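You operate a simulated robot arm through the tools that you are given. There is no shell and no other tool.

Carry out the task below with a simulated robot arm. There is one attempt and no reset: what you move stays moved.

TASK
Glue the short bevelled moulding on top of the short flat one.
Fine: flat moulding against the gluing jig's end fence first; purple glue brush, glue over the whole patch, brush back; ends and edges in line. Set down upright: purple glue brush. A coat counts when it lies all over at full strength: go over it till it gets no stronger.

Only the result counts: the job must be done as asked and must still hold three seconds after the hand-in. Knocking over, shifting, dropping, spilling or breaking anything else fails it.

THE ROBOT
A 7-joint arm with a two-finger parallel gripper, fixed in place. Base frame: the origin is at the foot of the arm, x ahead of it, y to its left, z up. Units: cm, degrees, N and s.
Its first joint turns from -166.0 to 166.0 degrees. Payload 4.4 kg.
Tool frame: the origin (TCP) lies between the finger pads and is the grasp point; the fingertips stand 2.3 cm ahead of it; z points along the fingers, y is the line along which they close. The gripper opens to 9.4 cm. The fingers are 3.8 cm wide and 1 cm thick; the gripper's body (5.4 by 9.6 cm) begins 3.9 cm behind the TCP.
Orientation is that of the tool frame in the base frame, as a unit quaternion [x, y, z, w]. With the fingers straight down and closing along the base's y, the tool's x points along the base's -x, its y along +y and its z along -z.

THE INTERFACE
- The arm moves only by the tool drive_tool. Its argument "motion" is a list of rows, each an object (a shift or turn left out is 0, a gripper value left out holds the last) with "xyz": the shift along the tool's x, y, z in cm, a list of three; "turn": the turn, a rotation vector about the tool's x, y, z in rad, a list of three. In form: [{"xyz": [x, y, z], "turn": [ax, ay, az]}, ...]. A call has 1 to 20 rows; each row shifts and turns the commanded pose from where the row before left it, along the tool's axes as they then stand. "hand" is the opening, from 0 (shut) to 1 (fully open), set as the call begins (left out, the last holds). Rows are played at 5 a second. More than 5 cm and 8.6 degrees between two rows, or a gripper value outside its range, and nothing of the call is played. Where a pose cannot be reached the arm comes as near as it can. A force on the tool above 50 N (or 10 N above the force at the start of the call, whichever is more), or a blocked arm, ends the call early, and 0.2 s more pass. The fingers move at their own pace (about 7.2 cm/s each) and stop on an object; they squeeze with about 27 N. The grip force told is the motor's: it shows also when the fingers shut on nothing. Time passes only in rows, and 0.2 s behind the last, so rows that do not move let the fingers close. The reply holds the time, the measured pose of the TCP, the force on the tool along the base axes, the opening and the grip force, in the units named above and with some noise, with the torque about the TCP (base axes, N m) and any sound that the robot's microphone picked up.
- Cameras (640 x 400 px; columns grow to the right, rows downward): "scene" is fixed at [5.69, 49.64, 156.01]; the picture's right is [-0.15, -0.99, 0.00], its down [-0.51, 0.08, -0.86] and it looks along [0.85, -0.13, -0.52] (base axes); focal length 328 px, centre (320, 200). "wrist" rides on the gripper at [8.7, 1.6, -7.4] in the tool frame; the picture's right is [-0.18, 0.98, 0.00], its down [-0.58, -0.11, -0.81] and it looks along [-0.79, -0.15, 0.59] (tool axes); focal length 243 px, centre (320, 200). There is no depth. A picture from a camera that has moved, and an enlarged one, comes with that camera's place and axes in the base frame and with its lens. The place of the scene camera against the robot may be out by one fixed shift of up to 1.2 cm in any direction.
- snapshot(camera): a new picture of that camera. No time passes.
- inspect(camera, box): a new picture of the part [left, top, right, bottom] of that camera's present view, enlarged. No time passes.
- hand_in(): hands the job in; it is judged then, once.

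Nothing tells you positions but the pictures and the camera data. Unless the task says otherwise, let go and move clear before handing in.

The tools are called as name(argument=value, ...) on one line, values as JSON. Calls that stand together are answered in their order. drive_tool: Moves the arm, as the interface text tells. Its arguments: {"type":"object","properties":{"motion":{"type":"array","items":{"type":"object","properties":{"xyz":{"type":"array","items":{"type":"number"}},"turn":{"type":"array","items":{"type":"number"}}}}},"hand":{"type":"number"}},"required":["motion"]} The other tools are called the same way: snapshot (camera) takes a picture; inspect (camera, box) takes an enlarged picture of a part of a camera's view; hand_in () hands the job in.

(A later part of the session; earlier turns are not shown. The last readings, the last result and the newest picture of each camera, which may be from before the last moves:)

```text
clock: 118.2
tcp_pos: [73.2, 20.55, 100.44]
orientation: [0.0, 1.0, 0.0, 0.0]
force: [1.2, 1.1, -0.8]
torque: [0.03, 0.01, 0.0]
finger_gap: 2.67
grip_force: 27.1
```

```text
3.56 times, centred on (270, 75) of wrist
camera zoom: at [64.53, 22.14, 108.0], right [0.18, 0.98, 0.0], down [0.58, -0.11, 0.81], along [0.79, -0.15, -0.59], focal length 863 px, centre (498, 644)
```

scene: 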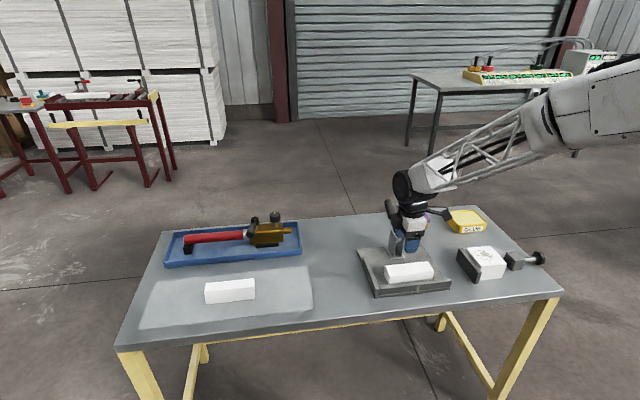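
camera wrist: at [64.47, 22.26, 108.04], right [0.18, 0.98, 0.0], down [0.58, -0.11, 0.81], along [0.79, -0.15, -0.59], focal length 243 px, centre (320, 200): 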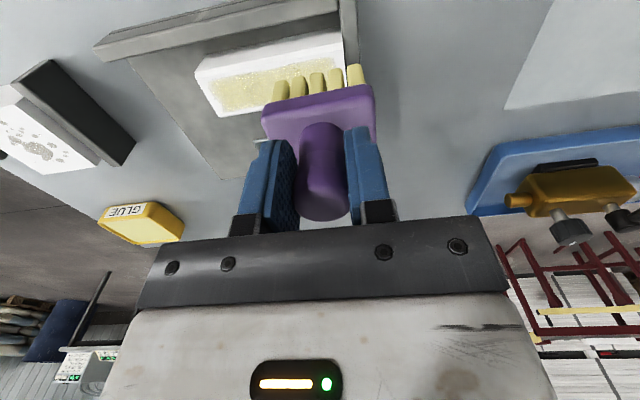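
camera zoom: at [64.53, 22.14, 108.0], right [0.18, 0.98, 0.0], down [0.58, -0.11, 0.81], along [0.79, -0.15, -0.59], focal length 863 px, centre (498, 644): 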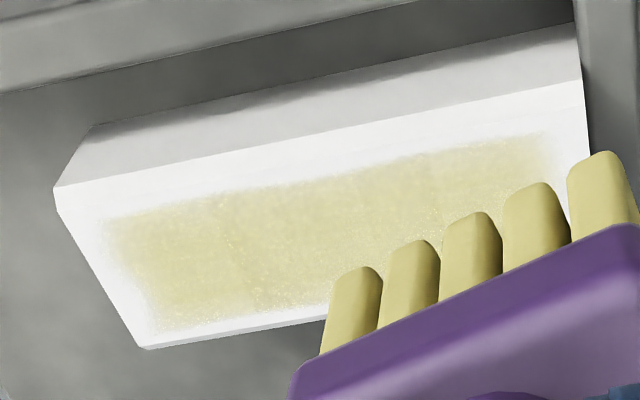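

The last strokes had no contact force and the brush looks tilted in the grip. I need to look at it.

snapshot(camera="wrist")

inspect(camera="scene", box=[350, 190, 450, 290])

```text
taken
camera wrist: at [64.53, 22.14, 108.0], right [0.18, 0.98, 0.0], down [0.58, -0.11, 0.81], along [0.79, -0.15, -0.59], focal length 243 px, centre (320, 200)
```

wrist: 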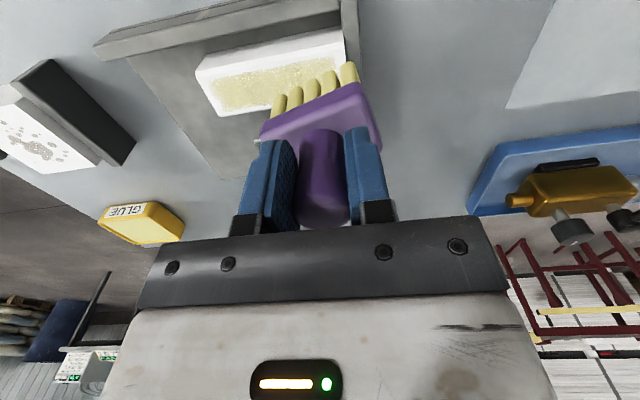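

```text
4.00 times, centred on (400, 240) of scene
camera zoom: at [5.69, 49.64, 156.01], right [-0.15, -0.99, 0.0], down [-0.51, 0.08, -0.86], along [0.85, -0.13, -0.52], focal length 1313 px, centre (0, 40)
```

zoom: 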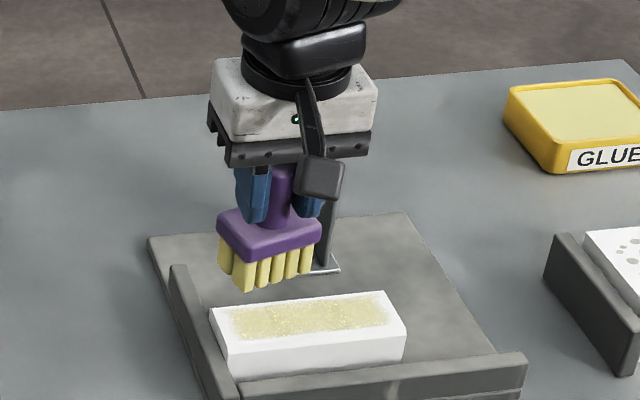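

The brush has yawed about 15° in the grip and slid up slightly, so those strokes barely touched. It's still upright, so I'll go on with light, force-checked contact, starting at the -y end.

drive_tool(motion=[{"xyz": [-0.9, -3.4, 0]}, {"xyz": [-0.9, -3.4, 0]}, {"xyz": [-0.9, -3.4, 0]}, {"xyz": [0, 0, 3]}, {"xyz": [0, 0, 3]}, {"xyz": [0, 0, 0.8]}, {"xyz": [0, 0, 0]}, {"xyz": [0, 0, 0]}])

drive_tool(motion=[{"xyz": [0, 0, 0.1]}, {"xyz": [0, 0, 0.1]}, {"xyz": [0, 0, 0]}])

inspect(camera="scene", box=[360, 220, 450, 300])

```text
clock: 120.0
tcp_pos: [75.96, 10.51, 93.79]
orientation: [0.0, 1.0, 0.0, 0.0]
force: [-0.1, 0.4, -1.0]
torque: [-0.01, 0.06, -0.02]
finger_gap: 2.65
grip_force: 26.6
```

```text
clock: 120.8
tcp_pos: [75.87, 10.53, 93.58]
orientation: [0.0, 1.0, 0.0, 0.001]
force: [-0.3, 0.3, -0.5]
torque: [-0.01, 0.01, 0.0]
finger_gap: 2.65
grip_force: 27.3
```

```text
5.00 times, centred on (405, 260) of scene
camera zoom: at [5.69, 49.64, 156.01], right [-0.15, -0.99, 0.0], down [-0.51, 0.08, -0.86], along [0.85, -0.13, -0.52], focal length 1642 px, centre (-105, -100)
```

zoom: 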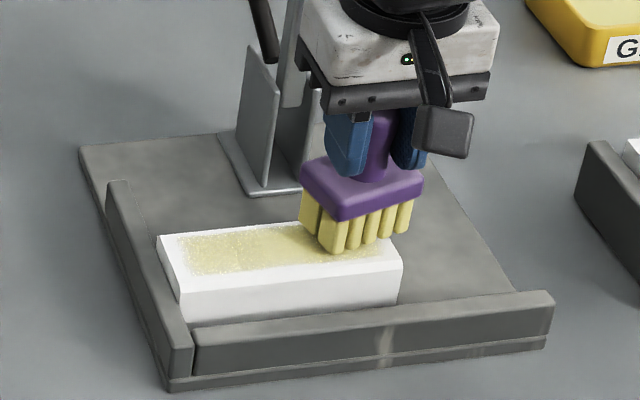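

drive_tool(motion=[{"xyz": [0, 0, 0.1]}, {"xyz": [0, 0, 0.1]}, {"xyz": [0, 0, 0]}])

```text
clock: 121.6
tcp_pos: [75.86, 10.46, 93.43]
orientation: [0.0, 1.0, 0.0, 0.0]
force: [0.3, -0.4, -1.4]
torque: [-0.04, 0.02, 0.0]
finger_gap: 2.64
grip_force: 27.1
```

drive_tool(motion=[{"xyz": [0, 0, 0.1]}, {"xyz": [0, 0, 0.1]}, {"xyz": [0, 0, 0]}])

```text
clock: 122.4
tcp_pos: [75.93, 10.48, 93.17]
orientation: [0.0, 1.0, 0.0, 0.001]
force: [-2.3, -5.2, 15.1]
torque: [-0.21, 0.3, 0.01]
finger_gap: 2.63
grip_force: 27.4
```

Contact at TCP z ≈ 93.2 (15 N), so the brush slid up ~0.45 cm in the grip. Now stroking with this light pressure.

drive_tool(motion=[{"xyz": [0, 0, -0.03]}, {"xyz": [0, 0, 0]}, {"xyz": [0, 0.6, 0]}, {"xyz": [0, 0.6, 0]}, {"xyz": [0, 0.6, 0]}, {"xyz": [0, 0.6, 0]}, {"xyz": [0, 0.6, 0]}, {"xyz": [0, 0.6, 0]}, {"xyz": [0, 0.6, 0]}, {"xyz": [0, 0.6, 0]}, {"xyz": [0, 0.6, 0]}, {"xyz": [0, 0.6, 0]}, {"xyz": [0, 0.6, 0]}, {"xyz": [0, 0.6, 0]}, {"xyz": [0, 0.6, 0]}, {"xyz": [0, 0.6, 0]}, {"xyz": [0, 0.6, 0]}, {"xyz": [0, 0.6, 0]}, {"xyz": [0, 0.6, 0]}, {"xyz": [0, 0, 0]}])

inspect(camera="scene", box=[360, 220, 450, 300])

```text
clock: 126.6
tcp_pos: [75.88, 20.71, 93.18]
orientation: [0.0, 1.0, 0.0, 0.002]
force: [1.6, -7.5, 13.6]
torque: [-0.41, -0.14, -0.02]
finger_gap: 2.65
grip_force: 26.7
```

```text
5.00 times, centred on (405, 260) of scene
camera zoom: at [5.69, 49.64, 156.01], right [-0.15, -0.99, 0.0], down [-0.51, 0.08, -0.86], along [0.85, -0.13, -0.52], focal length 1642 px, centre (-105, -100)
```

zoom: 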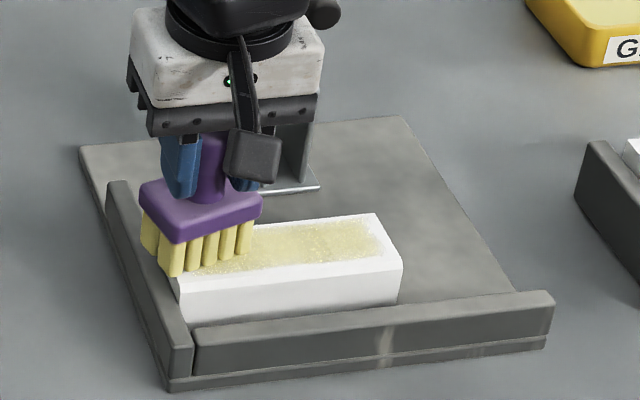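

drive_tool(motion=[{"xyz": [0, 0, -0.5]}, {"xyz": [0.2, -3.4, 0]}, {"xyz": [0.2, -3.4, 0]}, {"xyz": [0.2, -3.4, 0]}, {"xyz": [0, 0, 0.25]}, {"xyz": [0, 0, 0.25]}, {"xyz": [0, 0.73, 0]}, {"xyz": [0, 0.73, 0]}, {"xyz": [0, 0.73, 0]}, {"xyz": [0, 0.73, 0]}, {"xyz": [0, 0.73, 0]}, {"xyz": [0, 0.73, 0]}, {"xyz": [0, 0.73, 0]}, {"xyz": [0, 0.73, 0]}, {"xyz": [0, 0.73, 0]}, {"xyz": [0, 0.73, 0]}, {"xyz": [0, 0.73, 0]}, {"xyz": [0, 0.73, 0]}, {"xyz": [0, 0.73, 0]}, {"xyz": [0, 0.73, 0]}])

drive_tool(motion=[{"xyz": [0, 0, -0.5]}, {"xyz": [-0.6, -3.4, 0]}, {"xyz": [-0.6, -3.4, 0]}, {"xyz": [-0.6, -3.4, 0]}, {"xyz": [0, 0, 0.25]}, {"xyz": [0, 0, 0.25]}, {"xyz": [0, 0.73, 0]}, {"xyz": [0, 0.73, 0]}, {"xyz": [0, 0.73, 0]}, {"xyz": [0, 0.73, 0]}, {"xyz": [0, 0.73, 0]}, {"xyz": [0, 0.73, 0]}, {"xyz": [0, 0.73, 0]}, {"xyz": [0, 0.73, 0]}, {"xyz": [0, 0.73, 0]}, {"xyz": [0, 0.73, 0]}, {"xyz": [0, 0.73, 0]}, {"xyz": [0, 0.73, 0]}, {"xyz": [0, 0.73, 0]}, {"xyz": [0, 0.73, 0]}])

inspect(camera="scene", box=[360, 220, 450, 300])

inspect(camera="wrist", box=[120, 0, 380, 150])

```text
clock: 130.8
tcp_pos: [75.24, 20.82, 93.26]
orientation: [0.0, 1.0, 0.0, 0.001]
force: [-0.1, -1.8, 1.7]
torque: [-0.05, -0.01, 0.0]
finger_gap: 2.64
grip_force: 27.0
```

```text
clock: 135.0
tcp_pos: [76.98, 20.82, 93.13]
orientation: [0.001, 1.0, 0.0, 0.002]
force: [-0.2, -5.9, 10.4]
torque: [-0.44, 0.03, 0.03]
finger_gap: 2.66
grip_force: 26.9
```

```text
5.00 times, centred on (405, 260) of scene
camera zoom: at [5.69, 49.64, 156.01], right [-0.15, -0.99, 0.0], down [-0.51, 0.08, -0.86], along [0.85, -0.13, -0.52], focal length 1642 px, centre (-105, -100)
```

zoom: 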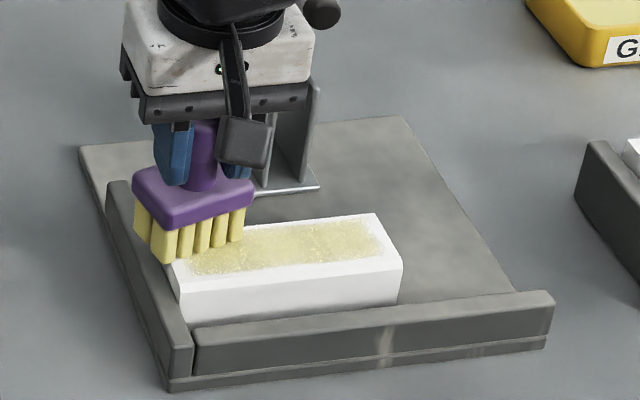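

```text
2.46 times, centred on (250, 75) of wrist
camera zoom: at [68.34, 22.48, 100.72], right [0.18, 0.98, 0.0], down [0.58, -0.11, 0.81], along [0.79, -0.15, -0.59], focal length 597 px, centre (492, 508)
```

zoom: 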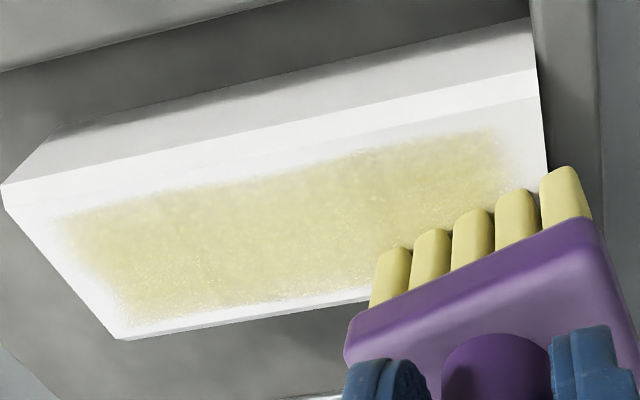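

The coat is close to uniform. Two more light passes in near and far lanes, then I compare from the same viewpoint.

drive_tool(motion=[{"xyz": [0, 0, -0.5]}, {"xyz": [0.63, -3.4, 0]}, {"xyz": [0.63, -3.4, 0]}, {"xyz": [0.63, -3.4, 0]}, {"xyz": [0, 0, 0.25]}, {"xyz": [0, 0, 0.3]}, {"xyz": [0, 0.73, 0]}, {"xyz": [0, 0.73, 0]}, {"xyz": [0, 0.73, 0]}, {"xyz": [0, 0.73, 0]}, {"xyz": [0, 0.73, 0]}, {"xyz": [0, 0.73, 0]}, {"xyz": [0, 0.73, 0]}, {"xyz": [0, 0.73, 0]}, {"xyz": [0, 0.73, 0]}, {"xyz": [0, 0.73, 0]}, {"xyz": [0, 0.73, 0]}, {"xyz": [0, 0.73, 0]}, {"xyz": [0, 0.73, 0]}, {"xyz": [0, 0.73, 0]}])

drive_tool(motion=[{"xyz": [0, 0, -0.5]}, {"xyz": [-0.6, -3.4, 0]}, {"xyz": [-0.6, -3.4, 0]}, {"xyz": [-0.6, -3.4, 0]}, {"xyz": [0, 0, 0.25]}, {"xyz": [0, 0, 0.25]}, {"xyz": [0, 0.73, 0]}, {"xyz": [0, 0.73, 0]}, {"xyz": [0, 0.73, 0]}, {"xyz": [0, 0.73, 0]}, {"xyz": [0, 0.73, 0]}, {"xyz": [0, 0.73, 0]}, {"xyz": [0, 0.73, 0]}, {"xyz": [0, 0.73, 0]}, {"xyz": [0, 0.73, 0]}, {"xyz": [0, 0.73, 0]}, {"xyz": [0, 0.73, 0]}, {"xyz": [0, 0.73, 0]}, {"xyz": [0, 0.73, 0]}, {"xyz": [0, 0.73, 0]}])

drive_tool(motion=[{"xyz": [0, 0, -1]}, {"xyz": [1, 0, -3]}, {"xyz": [3, 0, -3]}, {"xyz": [0, 0, 0]}])

inspect(camera="scene", box=[375, 255, 425, 285])

inspect(camera="wrist", box=[180, 20, 360, 130])

```text
clock: 139.2
tcp_pos: [75.11, 20.81, 92.98]
orientation: [0.0, 1.0, 0.0, -0.001]
force: [0.1, -4.3, 6.9]
torque: [-0.26, -0.2, -0.08]
finger_gap: 2.66
grip_force: 27.0
```

```text
clock: 143.4
tcp_pos: [76.96, 20.8, 93.2]
orientation: [0.0, 1.0, 0.0, 0.002]
force: [0.8, -2.5, 5.4]
torque: [-0.31, -0.08, -0.05]
finger_gap: 2.66
grip_force: 26.3
```

```text
clock: 144.4
tcp_pos: [73.05, 20.73, 100.29]
orientation: [0.0, 1.0, 0.001, 0.001]
force: [0.1, -1.0, -2.4]
torque: [0.0, 0.04, -0.02]
finger_gap: 2.64
grip_force: 26.4
```

```text
12.80 times, centred on (400, 270) of scene
camera zoom: at [5.69, 49.64, 156.01], right [-0.15, -0.99, 0.0], down [-0.51, 0.08, -0.86], along [0.85, -0.13, -0.52], focal length 4203 px, centre (-704, -696)
```

zoom: 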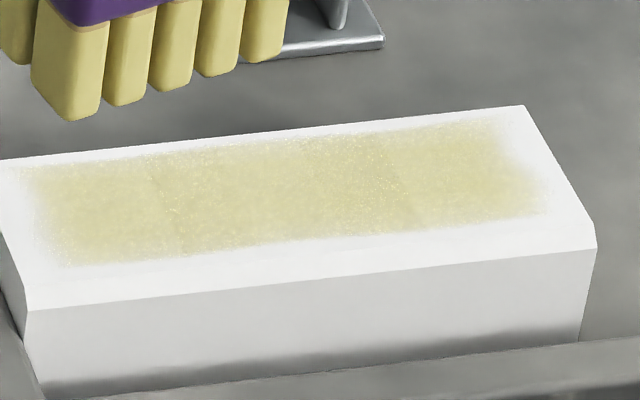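

```text
3.56 times, centred on (270, 75) of wrist
camera zoom: at [64.34, 22.37, 107.78], right [0.18, 0.98, 0.0], down [0.58, -0.11, 0.81], along [0.79, -0.15, -0.59], focal length 863 px, centre (498, 644)
```

zoom: 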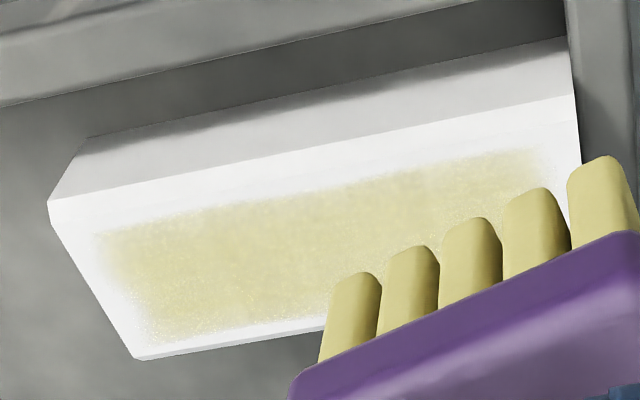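

inspect(camera="scene", box=[401, 258, 425, 276])

inspect(camera="scene", box=[374, 262, 398, 280])

```text
16.00 times, centred on (413, 267) of scene
camera zoom: at [5.69, 49.64, 156.01], right [-0.15, -0.99, 0.0], down [-0.51, 0.08, -0.86], along [0.85, -0.13, -0.52], focal length 5253 px, centre (-1168, -872)
```

zoom: 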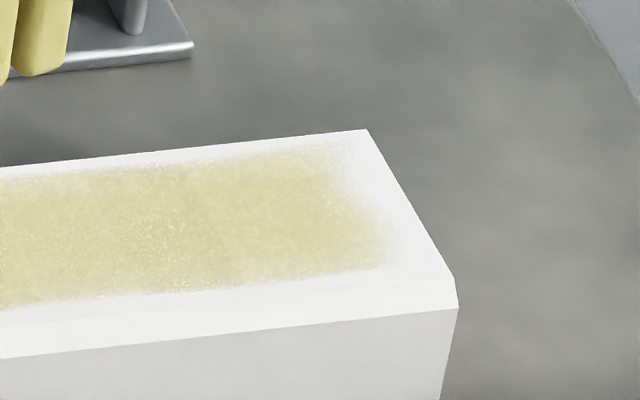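

```text
16.00 times, centred on (386, 271) of scene
camera zoom: at [5.69, 49.64, 156.01], right [-0.15, -0.99, 0.0], down [-0.51, 0.08, -0.86], along [0.85, -0.13, -0.52], focal length 5253 px, centre (-736, -936)
```

zoom: 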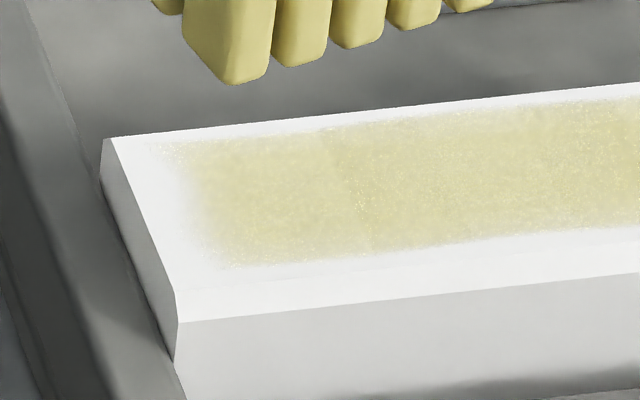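

End cells look a shade lighter than the middle, so I'll dwell on both ends with short strokes, starting at the -y end.

drive_tool(motion=[{"xyz": [-1.03, -3.75, 0]}, {"xyz": [-1.03, -3.75, 0]}, {"xyz": [-1.02, -3.75, 0]}, {"xyz": [0, 0, 3]}, {"xyz": [0, 0, 3]}, {"xyz": [0, 0, 0.7]}, {"xyz": [0, 0, 0]}, {"xyz": [0, 0, 0.15]}, {"xyz": [0, 0, 0.1]}, {"xyz": [0, 0, 0]}])

```text
clock: 146.6
tcp_pos: [75.92, 9.48, 93.13]
orientation: [0.0, 1.0, 0.001, 0.001]
force: [0.1, 0.4, -2.1]
torque: [0.0, 0.03, 0.01]
finger_gap: 2.66
grip_force: 26.8
```

drive_tool(motion=[{"xyz": [0, 0, 0.07]}, {"xyz": [0, 0, 0.07]}, {"xyz": [0, 0, 0]}])

inspect(camera="scene", box=[360, 220, 450, 300])

```text
clock: 147.4
tcp_pos: [76.05, 9.54, 93.08]
orientation: [0.0, 1.0, 0.0, 0.001]
force: [0.4, -1.1, 2.3]
torque: [-0.08, -0.12, 0.0]
finger_gap: 2.65
grip_force: 27.0
```

```text
5.00 times, centred on (405, 260) of scene
camera zoom: at [5.69, 49.64, 156.01], right [-0.15, -0.99, 0.0], down [-0.51, 0.08, -0.86], along [0.85, -0.13, -0.52], focal length 1642 px, centre (-105, -100)
```

zoom: 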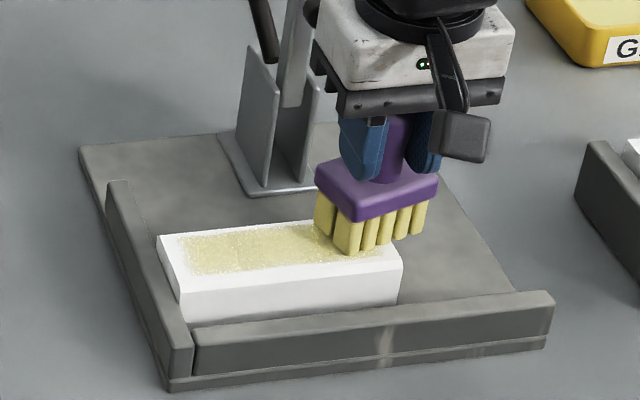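

drive_tool(motion=[{"xyz": [0, 0, 0.06]}, {"xyz": [0, 0.25, 0]}, {"xyz": [0, 0.25, 0]}, {"xyz": [0, 0.25, 0]}, {"xyz": [0, 0.25, 0]}, {"xyz": [0, 0.25, 0]}, {"xyz": [0, 0.25, 0]}, {"xyz": [0, 0.25, 0]}, {"xyz": [0, 0.25, 0]}, {"xyz": [0, 0, -0.4]}, {"xyz": [0.6, -2, 0]}, {"xyz": [0, 0, 0.4]}, {"xyz": [0, 0.25, 0]}, {"xyz": [0, 0.25, 0]}, {"xyz": [0, 0.25, 0]}, {"xyz": [0, 0.25, 0]}, {"xyz": [0, 0.25, 0]}, {"xyz": [0, 0.25, 0]}, {"xyz": [0, 0.25, 0]}, {"xyz": [0, 0.25, 0]}])

drive_tool(motion=[{"xyz": [0, 0, -0.4]}, {"xyz": [-1.2, -2, 0]}, {"xyz": [0, 0, 0.4]}, {"xyz": [0, 0.25, 0]}, {"xyz": [0, 0.25, 0]}, {"xyz": [0, 0.25, 0]}, {"xyz": [0, 0.25, 0]}, {"xyz": [0, 0.25, 0]}, {"xyz": [0, 0.25, 0]}, {"xyz": [0, 0.25, 0]}, {"xyz": [0, 0.25, 0]}, {"xyz": [0, 0, -0.4]}, {"xyz": [0.6, -2, 0]}, {"xyz": [0, 0, 0.4]}, {"xyz": [0, 0.4, 0]}, {"xyz": [0, 0.4, 0]}, {"xyz": [0, 0.4, 0]}, {"xyz": [0, 0.4, 0]}, {"xyz": [0, 0.4, 0]}])

inspect(camera="scene", box=[360, 220, 450, 300])

```text
clock: 151.6
tcp_pos: [75.46, 11.6, 93.09]
orientation: [0.0, 1.0, -0.001, 0.002]
force: [0.6, -9.6, 18.2]
torque: [-0.33, -0.38, -0.16]
finger_gap: 2.65
grip_force: 26.7
```

```text
clock: 155.6
tcp_pos: [76.01, 11.55, 92.82]
orientation: [0.0, 1.0, 0.0, 0.001]
force: [-1.5, -11.6, 20.7]
torque: [-0.4, -0.2, -0.12]
finger_gap: 2.67
grip_force: 26.4
```

```text
5.00 times, centred on (405, 260) of scene
camera zoom: at [5.69, 49.64, 156.01], right [-0.15, -0.99, 0.0], down [-0.51, 0.08, -0.86], along [0.85, -0.13, -0.52], focal length 1642 px, centre (-105, -100)
```

zoom: 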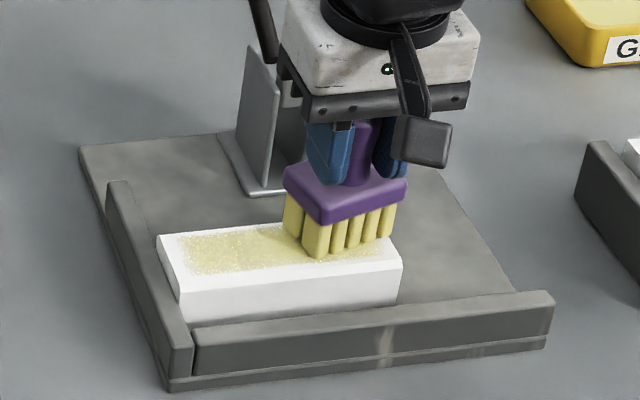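

Now the same at the fence end.

drive_tool(motion=[{"xyz": [0, 0, -0.5]}, {"xyz": [0, 3.7, 0]}, {"xyz": [0, 3.7, 0]}, {"xyz": [0, 0, 0.3]}, {"xyz": [0, 0, 0.15]}, {"xyz": [0, 0.25, 0]}, {"xyz": [0, 0.25, 0]}, {"xyz": [0, 0.25, 0]}, {"xyz": [0, 0.25, 0]}, {"xyz": [0, 0.25, 0]}, {"xyz": [0, 0.25, 0]}, {"xyz": [0, 0.25, 0]}, {"xyz": [0, 0.25, 0]}, {"xyz": [0, 0.2, 0]}, {"xyz": [0, 0, 0]}])

drive_tool(motion=[{"xyz": [0, 0, -0.4]}, {"xyz": [0.6, -2, 0]}, {"xyz": [0, 0, 0.4]}, {"xyz": [0, 0.25, 0]}, {"xyz": [0, 0.25, 0]}, {"xyz": [0, 0.25, 0]}, {"xyz": [0, 0.25, 0]}, {"xyz": [0, 0.25, 0]}, {"xyz": [0, 0.25, 0]}, {"xyz": [0, 0.25, 0]}, {"xyz": [0, 0.25, 0]}, {"xyz": [0, 0, 0]}])

drive_tool(motion=[{"xyz": [0, 0, -0.4]}, {"xyz": [-1.2, -2, 0]}, {"xyz": [0, 0, 0.42]}, {"xyz": [0, 0.25, 0]}, {"xyz": [0, 0.25, 0]}, {"xyz": [0, 0.25, 0]}, {"xyz": [0, 0.25, 0]}, {"xyz": [0, 0.25, 0]}, {"xyz": [0, 0.25, 0]}, {"xyz": [0, 0.25, 0]}, {"xyz": [0, 0.25, 0]}, {"xyz": [0, 0, 0]}])

drive_tool(motion=[{"xyz": [0, 0, -1]}, {"xyz": [1, 0, -3]}, {"xyz": [2.5, 0, -3]}, {"xyz": [0, 0, 0]}])

inspect(camera="scene", box=[375, 255, 425, 285])

inspect(camera="scene", box=[401, 258, 425, 276])

inspect(camera="scene", box=[374, 262, 398, 280])

```text
clock: 158.8
tcp_pos: [76.06, 21.15, 92.99]
orientation: [0.0, 1.0, 0.0, 0.0]
force: [0.4, 0.2, -1.4]
torque: [0.03, 0.01, -0.01]
finger_gap: 2.65
grip_force: 26.6
```

```text
clock: 161.4
tcp_pos: [75.41, 21.18, 93.03]
orientation: [-0.001, 1.0, 0.0, 0.0]
force: [-0.1, 0.6, -1.4]
torque: [0.01, 0.01, 0.0]
finger_gap: 2.65
grip_force: 26.9
```

```text
clock: 164.0
tcp_pos: [76.58, 21.14, 93.01]
orientation: [0.0, 1.0, 0.0, 0.001]
force: [-0.1, -0.1, -1.7]
torque: [-0.02, 0.05, 0.01]
finger_gap: 2.65
grip_force: 27.1
```

```text
clock: 165.0
tcp_pos: [72.85, 21.2, 99.96]
orientation: [-0.001, 1.0, 0.0, 0.0]
force: [0.2, -0.7, -1.4]
torque: [-0.05, -0.01, 0.02]
finger_gap: 2.68
grip_force: 26.6
```

```text
12.80 times, centred on (400, 270) of scene
camera zoom: at [5.69, 49.64, 156.01], right [-0.15, -0.99, 0.0], down [-0.51, 0.08, -0.86], along [0.85, -0.13, -0.52], focal length 4203 px, centre (-704, -696)
```

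zoom: 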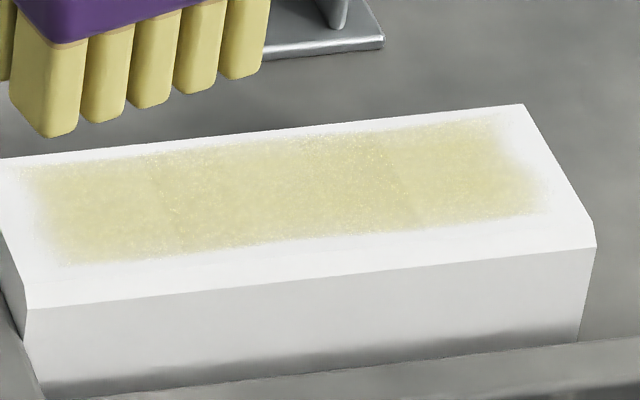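

```text
16.00 times, centred on (413, 267) of scene
camera zoom: at [5.69, 49.64, 156.01], right [-0.15, -0.99, 0.0], down [-0.51, 0.08, -0.86], along [0.85, -0.13, -0.52], focal length 5253 px, centre (-1168, -872)
```

zoom: 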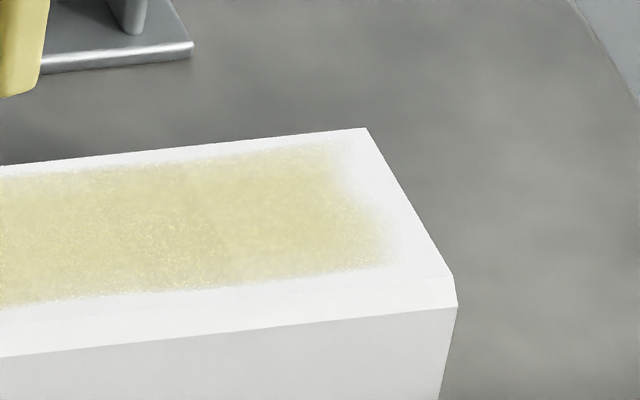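

```text
16.00 times, centred on (386, 271) of scene
camera zoom: at [5.69, 49.64, 156.01], right [-0.15, -0.99, 0.0], down [-0.51, 0.08, -0.86], along [0.85, -0.13, -0.52], focal length 5253 px, centre (-736, -936)
```

zoom: 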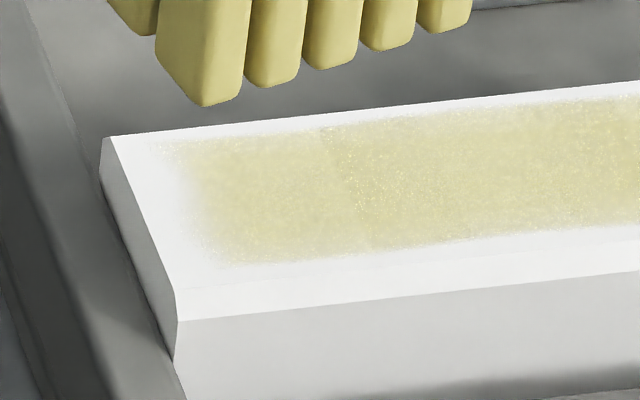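

The fence-end strokes had no contact, and that end still looks a bit lighter. I'll redo it with force-checked contact.

drive_tool(motion=[{"xyz": [-1.5, -1.2, 0]}, {"xyz": [-1.6, -1.2, 0]}, {"xyz": [0, 0, 3]}, {"xyz": [0, 0, 3]}, {"xyz": [0, 0, 0.8]}, {"xyz": [0, 0, 0]}, {"xyz": [0, 0, 0.1]}, {"xyz": [0, 0, 0.1]}, {"xyz": [0, 0, 0]}])

drive_tool(motion=[{"xyz": [0, 0, 0.1]}, {"xyz": [0, 0, 0]}])

```text
clock: 167.0
tcp_pos: [76.09, 18.83, 93.2]
orientation: [0.0, 1.0, 0.0, 0.0]
force: [0.0, 0.3, -1.3]
torque: [-0.02, 0.02, 0.0]
finger_gap: 2.65
grip_force: 27.1
```

```text
clock: 167.6
tcp_pos: [76.23, 18.78, 93.08]
orientation: [0.0, 1.0, 0.0, 0.001]
force: [-0.2, -0.3, -1.9]
torque: [-0.04, -0.02, -0.03]
finger_gap: 2.65
grip_force: 27.4
```

drive_tool(motion=[{"xyz": [0, 0, 0.1]}, {"xyz": [0, 0, 0.1]}, {"xyz": [0, 0, 0]}])

inspect(camera="scene", box=[360, 220, 450, 300])

snapshot(camera="wrist")

```text
clock: 168.4
tcp_pos: [76.16, 18.79, 92.86]
orientation: [0.0, 1.0, 0.0, 0.002]
force: [-3.9, -0.9, 23.2]
torque: [-0.1, -0.03, -0.02]
finger_gap: 2.67
grip_force: 26.7
```

```text
5.00 times, centred on (405, 260) of scene
camera zoom: at [5.69, 49.64, 156.01], right [-0.15, -0.99, 0.0], down [-0.51, 0.08, -0.86], along [0.85, -0.13, -0.52], focal length 1642 px, centre (-105, -100)
```

zoom: 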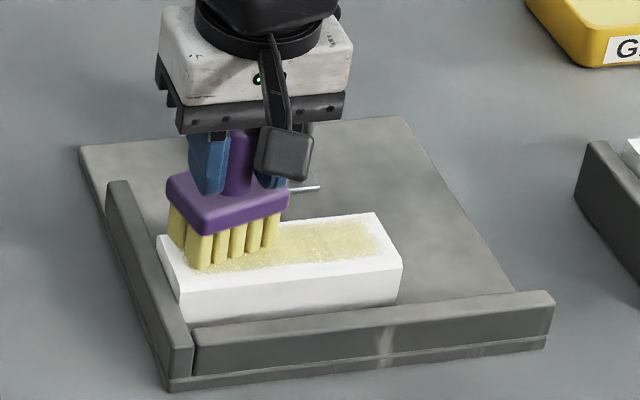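

```text
taken
camera wrist: at [67.59, 20.53, 100.36], right [0.18, 0.98, 0.0], down [0.58, -0.11, 0.81], along [0.79, -0.15, -0.59], focal length 243 px, centre (320, 200)
```

wrist: 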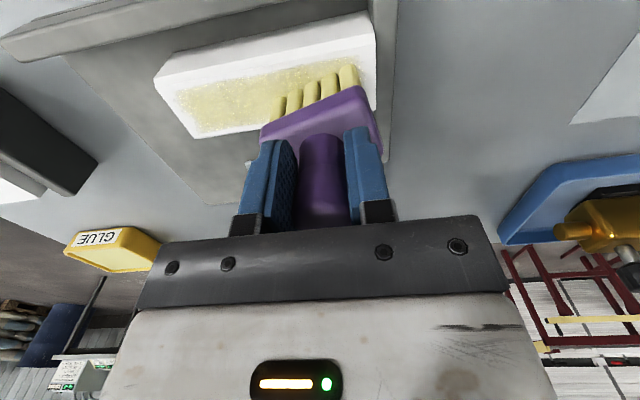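

Contact now (23 N). Short strokes at the fence end in three lanes.

drive_tool(motion=[{"xyz": [0, 0, -0.03]}, {"xyz": [0, 0.25, 0]}, {"xyz": [0, 0.25, 0]}, {"xyz": [0, 0.25, 0]}, {"xyz": [0, 0.25, 0]}, {"xyz": [0, 0.25, 0]}, {"xyz": [0, 0.25, 0]}, {"xyz": [0, 0.25, 0]}, {"xyz": [0, 0.25, 0]}, {"xyz": [0, 0.2, 0]}, {"xyz": [0, 0, 0]}])

drive_tool(motion=[{"xyz": [0, 0, -0.3]}, {"xyz": [0.8, -2, 0]}, {"xyz": [0, 0, 0.3]}, {"xyz": [0, 0.25, 0]}, {"xyz": [0, 0.25, 0]}, {"xyz": [0, 0.25, 0]}, {"xyz": [0, 0.25, 0]}, {"xyz": [0, 0.25, 0]}, {"xyz": [0, 0.25, 0]}, {"xyz": [0, 0.25, 0]}, {"xyz": [0, 0.25, 0]}, {"xyz": [0, 0, 0]}])

drive_tool(motion=[{"xyz": [0, 0, -0.3]}, {"xyz": [-1.3, -2, 0]}, {"xyz": [0, 0, 0.32]}, {"xyz": [0, 0.25, 0]}, {"xyz": [0, 0.25, 0]}, {"xyz": [0, 0.25, 0]}, {"xyz": [0, 0.25, 0]}, {"xyz": [0, 0.25, 0]}, {"xyz": [0, 0.25, 0]}, {"xyz": [0, 0.25, 0]}, {"xyz": [0, 0.25, 0]}, {"xyz": [0, 0, 0]}])

```text
clock: 170.8
tcp_pos: [76.09, 20.79, 92.68]
orientation: [0.0, 1.0, -0.001, -0.001]
force: [0.3, -2.1, 2.9]
torque: [-0.11, -0.08, -0.03]
finger_gap: 2.66
grip_force: 27.3
```

```text
clock: 173.4
tcp_pos: [75.41, 20.9, 92.74]
orientation: [0.0, 1.0, -0.001, 0.001]
force: [-0.1, 0.2, -1.3]
torque: [0.01, 0.03, 0.01]
finger_gap: 2.65
grip_force: 27.3
```

```text
clock: 176.0
tcp_pos: [76.74, 20.93, 92.92]
orientation: [0.0, 1.0, 0.0, 0.002]
force: [0.1, -0.7, -1.5]
torque: [0.01, -0.02, -0.02]
finger_gap: 2.61
grip_force: 27.2
```

snapshot(camera="wrist")

inspect(camera="scene", box=[360, 215, 430, 285])

inspect(camera="wrist", box=[230, 50, 400, 240])

```text
taken
camera wrist: at [68.14, 22.57, 100.37], right [0.18, 0.98, 0.0], down [0.58, -0.11, 0.81], along [0.79, -0.15, -0.59], focal length 243 px, centre (320, 200)
```

wrist: 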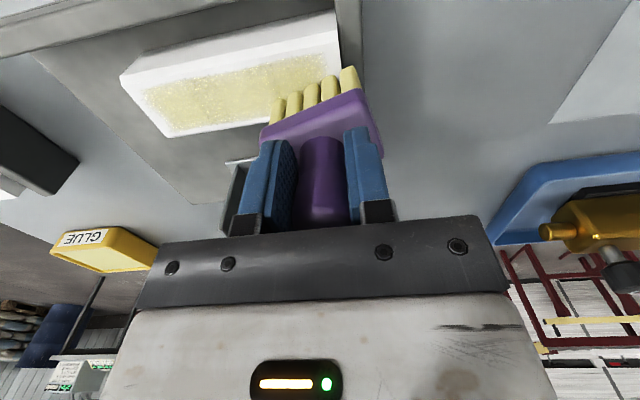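

```text
5.71 times, centred on (395, 250) of scene
camera zoom: at [5.69, 49.64, 156.01], right [-0.15, -0.99, 0.0], down [-0.51, 0.08, -0.86], along [0.85, -0.13, -0.52], focal length 1876 px, centre (-109, -86)
```

zoom: 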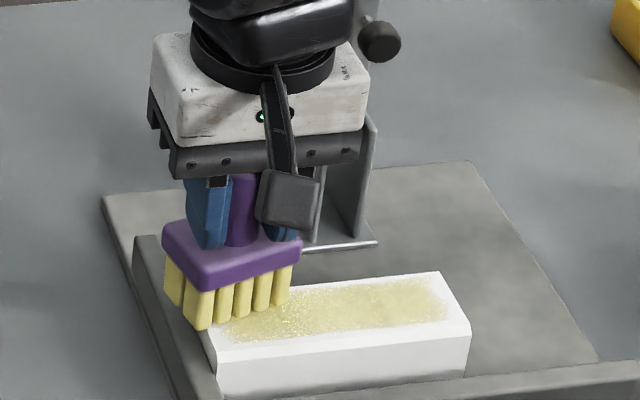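

```text
2.11 times, centred on (315, 145) of wrist
camera zoom: at [68.14, 22.57, 100.37], right [0.18, 0.98, 0.0], down [0.58, -0.11, 0.81], along [0.79, -0.15, -0.59], focal length 511 px, centre (330, 316)
```

zoom: 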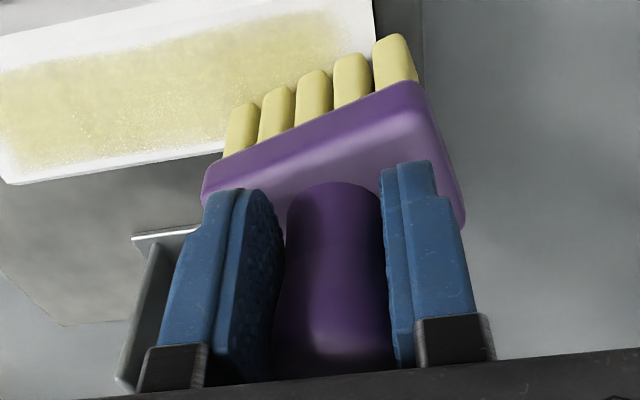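

I'll lift and look at the fence end of the coat from the wrist.

drive_tool(motion=[{"xyz": [0, 0, -2]}, {"xyz": [0, -1, -4]}, {"xyz": [1, -4, -2]}, {"xyz": [1, -4, 0]}, {"xyz": [1, -4, 0]}, {"xyz": [0, 0, 0]}])

snapshot(camera="wrist")

inspect(camera="scene", box=[375, 255, 425, 285])

inspect(camera="scene", box=[374, 262, 398, 280])

```text
clock: 177.4
tcp_pos: [73.51, 7.86, 100.75]
orientation: [0.0, 1.0, 0.0, 0.001]
force: [-0.2, -0.2, -2.3]
torque: [-0.04, -0.02, -0.01]
finger_gap: 2.63
grip_force: 27.2
```

```text
taken
camera wrist: at [64.87, 9.56, 108.25], right [0.18, 0.98, 0.0], down [0.58, -0.11, 0.81], along [0.79, -0.15, -0.59], focal length 243 px, centre (320, 200)
```

wrist: 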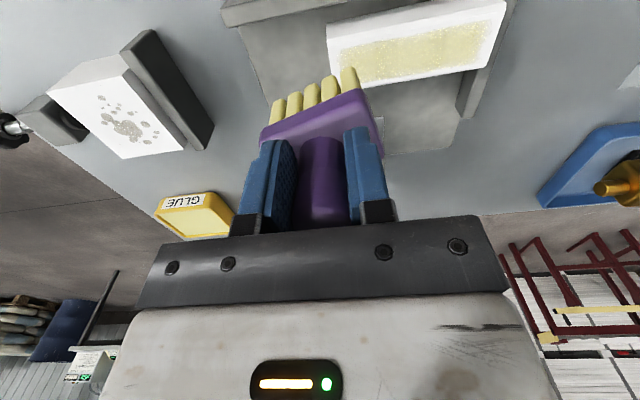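

```text
12.80 times, centred on (400, 270) of scene
camera zoom: at [5.69, 49.64, 156.01], right [-0.15, -0.99, 0.0], down [-0.51, 0.08, -0.86], along [0.85, -0.13, -0.52], focal length 4203 px, centre (-704, -696)
```

zoom: 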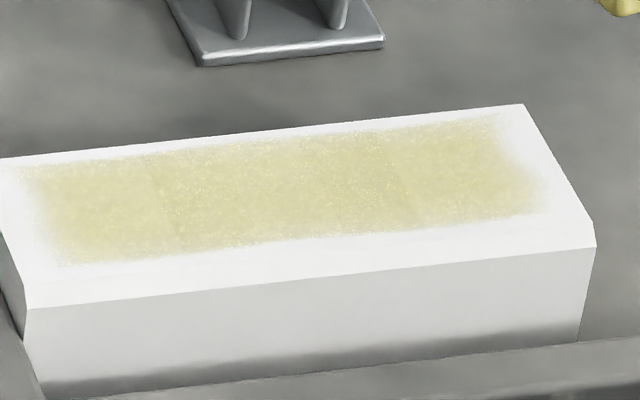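

```text
16.00 times, centred on (386, 271) of scene
camera zoom: at [5.69, 49.64, 156.01], right [-0.15, -0.99, 0.0], down [-0.51, 0.08, -0.86], along [0.85, -0.13, -0.52], focal length 5253 px, centre (-736, -936)
```

zoom: 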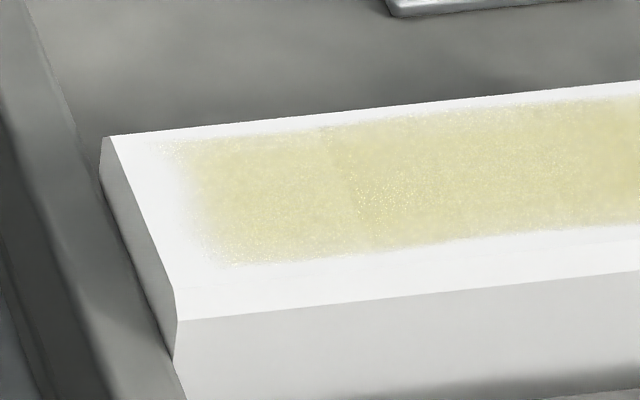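

inspect(camera="wrist", box=[310, 0, 520, 110])

```text
3.05 times, centred on (415, 55) of wrist
camera zoom: at [64.87, 9.56, 108.25], right [0.18, 0.98, 0.0], down [0.58, -0.11, 0.81], along [0.79, -0.15, -0.59], focal length 739 px, centre (30, 642)
```

zoom: 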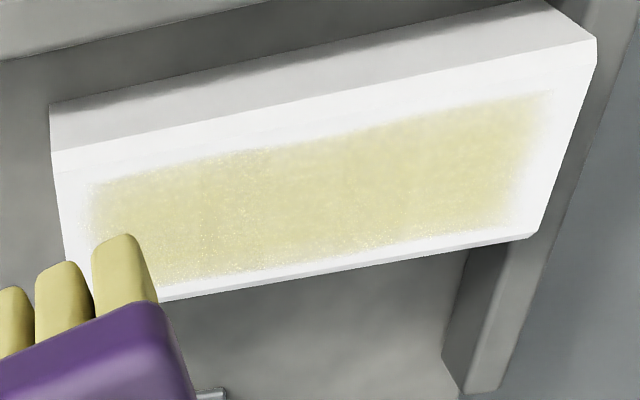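

inspect(camera="scene", box=[378, 264, 396, 278])

inspect(camera="scene", box=[400, 260, 418, 274])

```text
16.00 times, centred on (387, 271) of scene
camera zoom: at [5.69, 49.64, 156.01], right [-0.15, -0.99, 0.0], down [-0.51, 0.08, -0.86], along [0.85, -0.13, -0.52], focal length 5253 px, centre (-752, -936)
```

zoom: 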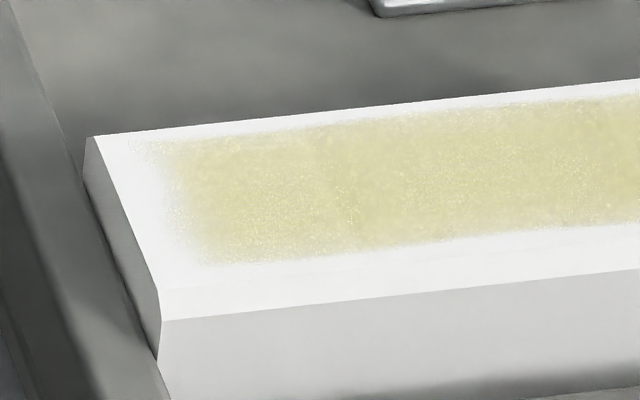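

```text
16.00 times, centred on (409, 267) of scene
camera zoom: at [5.69, 49.64, 156.01], right [-0.15, -0.99, 0.0], down [-0.51, 0.08, -0.86], along [0.85, -0.13, -0.52], focal length 5253 px, centre (-1104, -872)
```

zoom: 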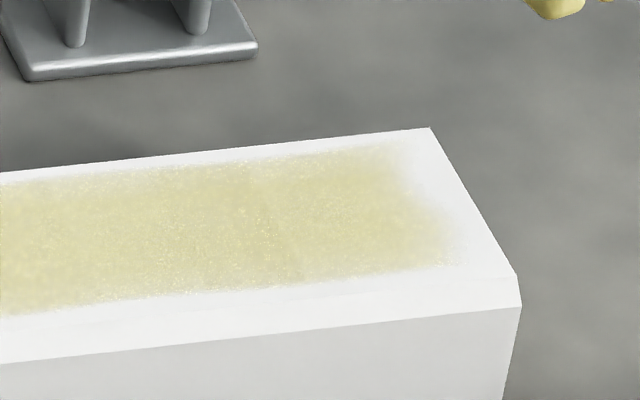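

The coat now looks even over the whole patch and no longer changes. I'll return the brush: up, over to its place, and turn the wrist ~11° to undo the brush's yaw.

drive_tool(motion=[{"xyz": [0, 0, -4.5]}, {"xyz": [-4.1, -1.664, 0]}, {"xyz": [-4.1, -1.664, 0]}, {"xyz": [-4.1, -1.664, 0]}, {"xyz": [-4.1, -1.664, 0]}, {"xyz": [-4.1, -1.664, 0]}, {"xyz": [-4.1, -1.664, 0]}, {"xyz": [-4.1, -1.664, 0]}, {"turn": [0, 0, 0.1]}, {"turn": [0, 0, 0.1]}, {"xyz": [0, 0, 0]}, {"xyz": [0, 0, 0]}])

snapshot(camera="wrist")

inspect(camera="scene", box=[390, 150, 480, 240])

```text
clock: 180.0
tcp_pos: [102.35, -3.69, 105.21]
orientation: [0.1, 0.995, 0.0, 0.0]
force: [-0.4, 0.0, -1.1]
torque: [0.01, 0.01, -0.02]
finger_gap: 2.65
grip_force: 26.9
```

```text
taken
camera wrist: at [94.24, -0.31, 112.68], right [0.38, 0.93, 0.0], down [0.55, -0.22, 0.81], along [0.75, -0.3, -0.59], focal length 243 px, centre (320, 200)
```

wrist: 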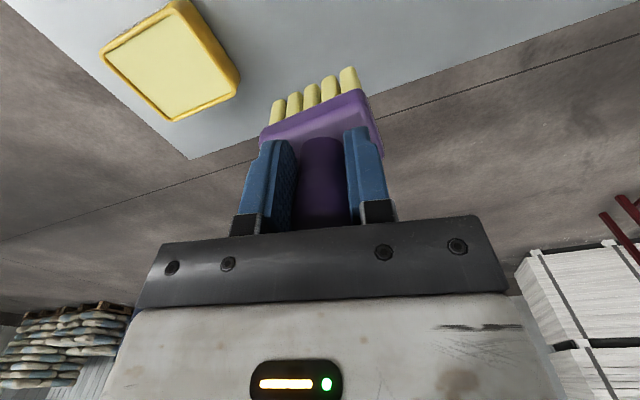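

```text
4.44 times, centred on (435, 195) of scene
camera zoom: at [5.69, 49.64, 156.01], right [-0.15, -0.99, 0.0], down [-0.51, 0.08, -0.86], along [0.85, -0.13, -0.52], focal length 1459 px, centre (-191, 222)
```

zoom: 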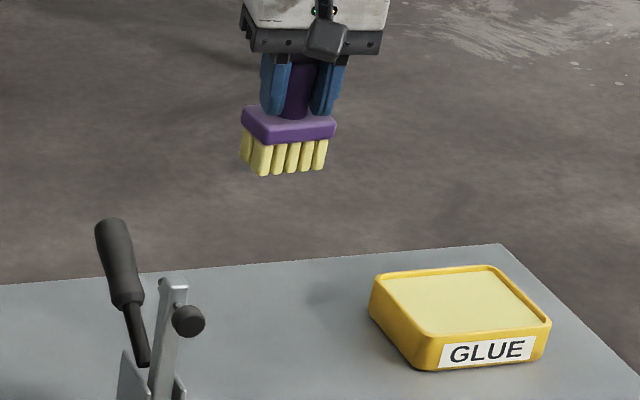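

The brush is straight again and over its place. Lowering toward the table.

drive_tool(motion=[{"xyz": [0, 0, 4]}, {"xyz": [0, 0, 4]}, {"xyz": [0, 0, 4]}, {"xyz": [0, 0, 3]}, {"xyz": [0, 0, 0]}, {"xyz": [0, 0, 0]}])

inspect(camera="scene", box=[390, 170, 470, 240])

snapshot(camera="wrist")

```text
clock: 181.4
tcp_pos: [102.68, -3.86, 90.14]
orientation: [0.101, 0.995, 0.0, 0.0]
force: [0.2, 1.4, -1.1]
torque: [0.01, 0.04, 0.01]
finger_gap: 2.64
grip_force: 27.3
```

```text
5.71 times, centred on (430, 205) of scene
camera zoom: at [5.69, 49.64, 156.01], right [-0.15, -0.99, 0.0], down [-0.51, 0.08, -0.86], along [0.85, -0.13, -0.52], focal length 1876 px, centre (-309, 171)
```

zoom: 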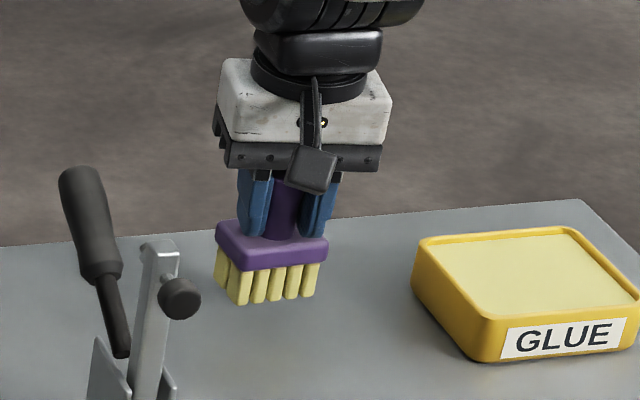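

```text
taken
camera wrist: at [94.44, -0.56, 97.63], right [0.38, 0.93, 0.0], down [0.55, -0.22, 0.81], along [0.75, -0.3, -0.59], focal length 243 px, centre (320, 200)
```

wrist: 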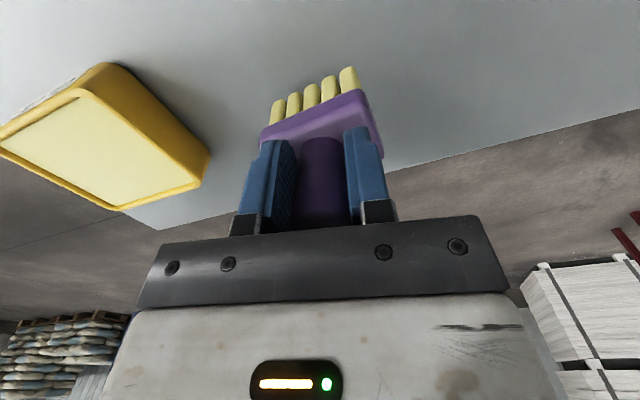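

drive_tool(motion=[{"xyz": [0.29, -0.06, 0.8]}, {"xyz": [0, 0, 0.6]}, {"xyz": [0, 0, 0.3]}, {"xyz": [0, 0, 0.2]}, {"xyz": [0, 0, 0]}])

```text
clock: 182.6
tcp_pos: [102.15, -3.71, 88.25]
orientation: [0.1, 0.995, 0.0, 0.0]
force: [-0.1, -0.9, -1.9]
torque: [0.02, 0.06, 0.0]
finger_gap: 2.65
grip_force: 27.0
```

drive_tool(motion=[{"xyz": [0, 0, 0.15]}, {"xyz": [0, 0, 0.15]}, {"xyz": [0, 0, 0]}])

inspect(camera="scene", box=[390, 170, 470, 240])

```text
clock: 183.4
tcp_pos: [102.12, -3.63, 88.05]
orientation: [0.1, 0.995, -0.001, 0.001]
force: [0.6, 0.4, -2.1]
torque: [0.0, 0.02, 0.01]
finger_gap: 2.67
grip_force: 27.0
```

```text
5.71 times, centred on (430, 205) of scene
camera zoom: at [5.69, 49.64, 156.01], right [-0.15, -0.99, 0.0], down [-0.51, 0.08, -0.86], along [0.85, -0.13, -0.52], focal length 1876 px, centre (-309, 171)
```

zoom: 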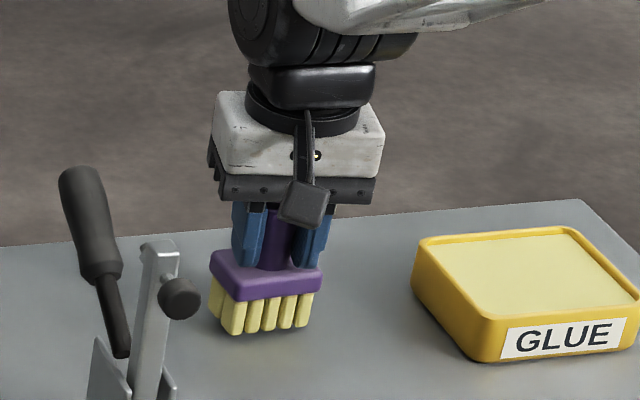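

drive_tool(motion=[{"xyz": [0, 0, 0.1]}, {"xyz": [0, 0, 0.1]}, {"xyz": [0, 0, 0]}])

```text
clock: 184.2
tcp_pos: [102.09, -3.75, 87.86]
orientation: [0.101, 0.995, 0.0, 0.0]
force: [0.1, -0.3, -1.3]
torque: [-0.02, 0.0, 0.02]
finger_gap: 2.64
grip_force: 27.2
```

drive_tool(motion=[{"xyz": [0, 0, 0.1]}, {"xyz": [0, 0, 0.07]}, {"xyz": [0, 0, 0]}])

```text
clock: 185.0
tcp_pos: [102.08, -3.7, 87.6]
orientation: [0.1, 0.995, 0.0, 0.001]
force: [0.1, 0.0, -2.3]
torque: [0.0, 0.02, -0.01]
finger_gap: 2.65
grip_force: 27.3
```

drive_tool(motion=[{"xyz": [0, 0, 0.07]}, {"xyz": [0, 0, 0.06]}, {"xyz": [0, 0, 0]}])

inspect(camera="scene", box=[405, 195, 445, 235])

```text
clock: 185.8
tcp_pos: [102.15, -3.73, 87.51]
orientation: [0.1, 0.995, 0.0, 0.001]
force: [0.4, 0.6, -0.8]
torque: [0.04, -0.02, -0.02]
finger_gap: 2.65
grip_force: 27.0
```

```text
10.00 times, centred on (425, 215) of scene
camera zoom: at [5.69, 49.64, 156.01], right [-0.15, -0.99, 0.0], down [-0.51, 0.08, -0.86], along [0.85, -0.13, -0.52], focal length 3283 px, centre (-730, 50)
```

zoom: 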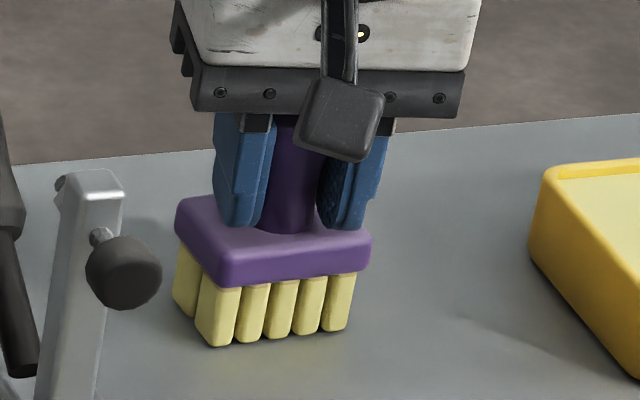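

drive_tool(motion=[{"xyz": [0, 0, 0.06]}, {"xyz": [0, 0, 0.06]}, {"xyz": [0, 0, 0]}])

```text
clock: 186.6
tcp_pos: [102.22, -3.71, 87.39]
orientation: [0.1, 0.995, 0.0, 0.001]
force: [-0.6, -2.0, 4.4]
torque: [-0.3, -0.11, -0.06]
finger_gap: 2.63
grip_force: 27.0
```

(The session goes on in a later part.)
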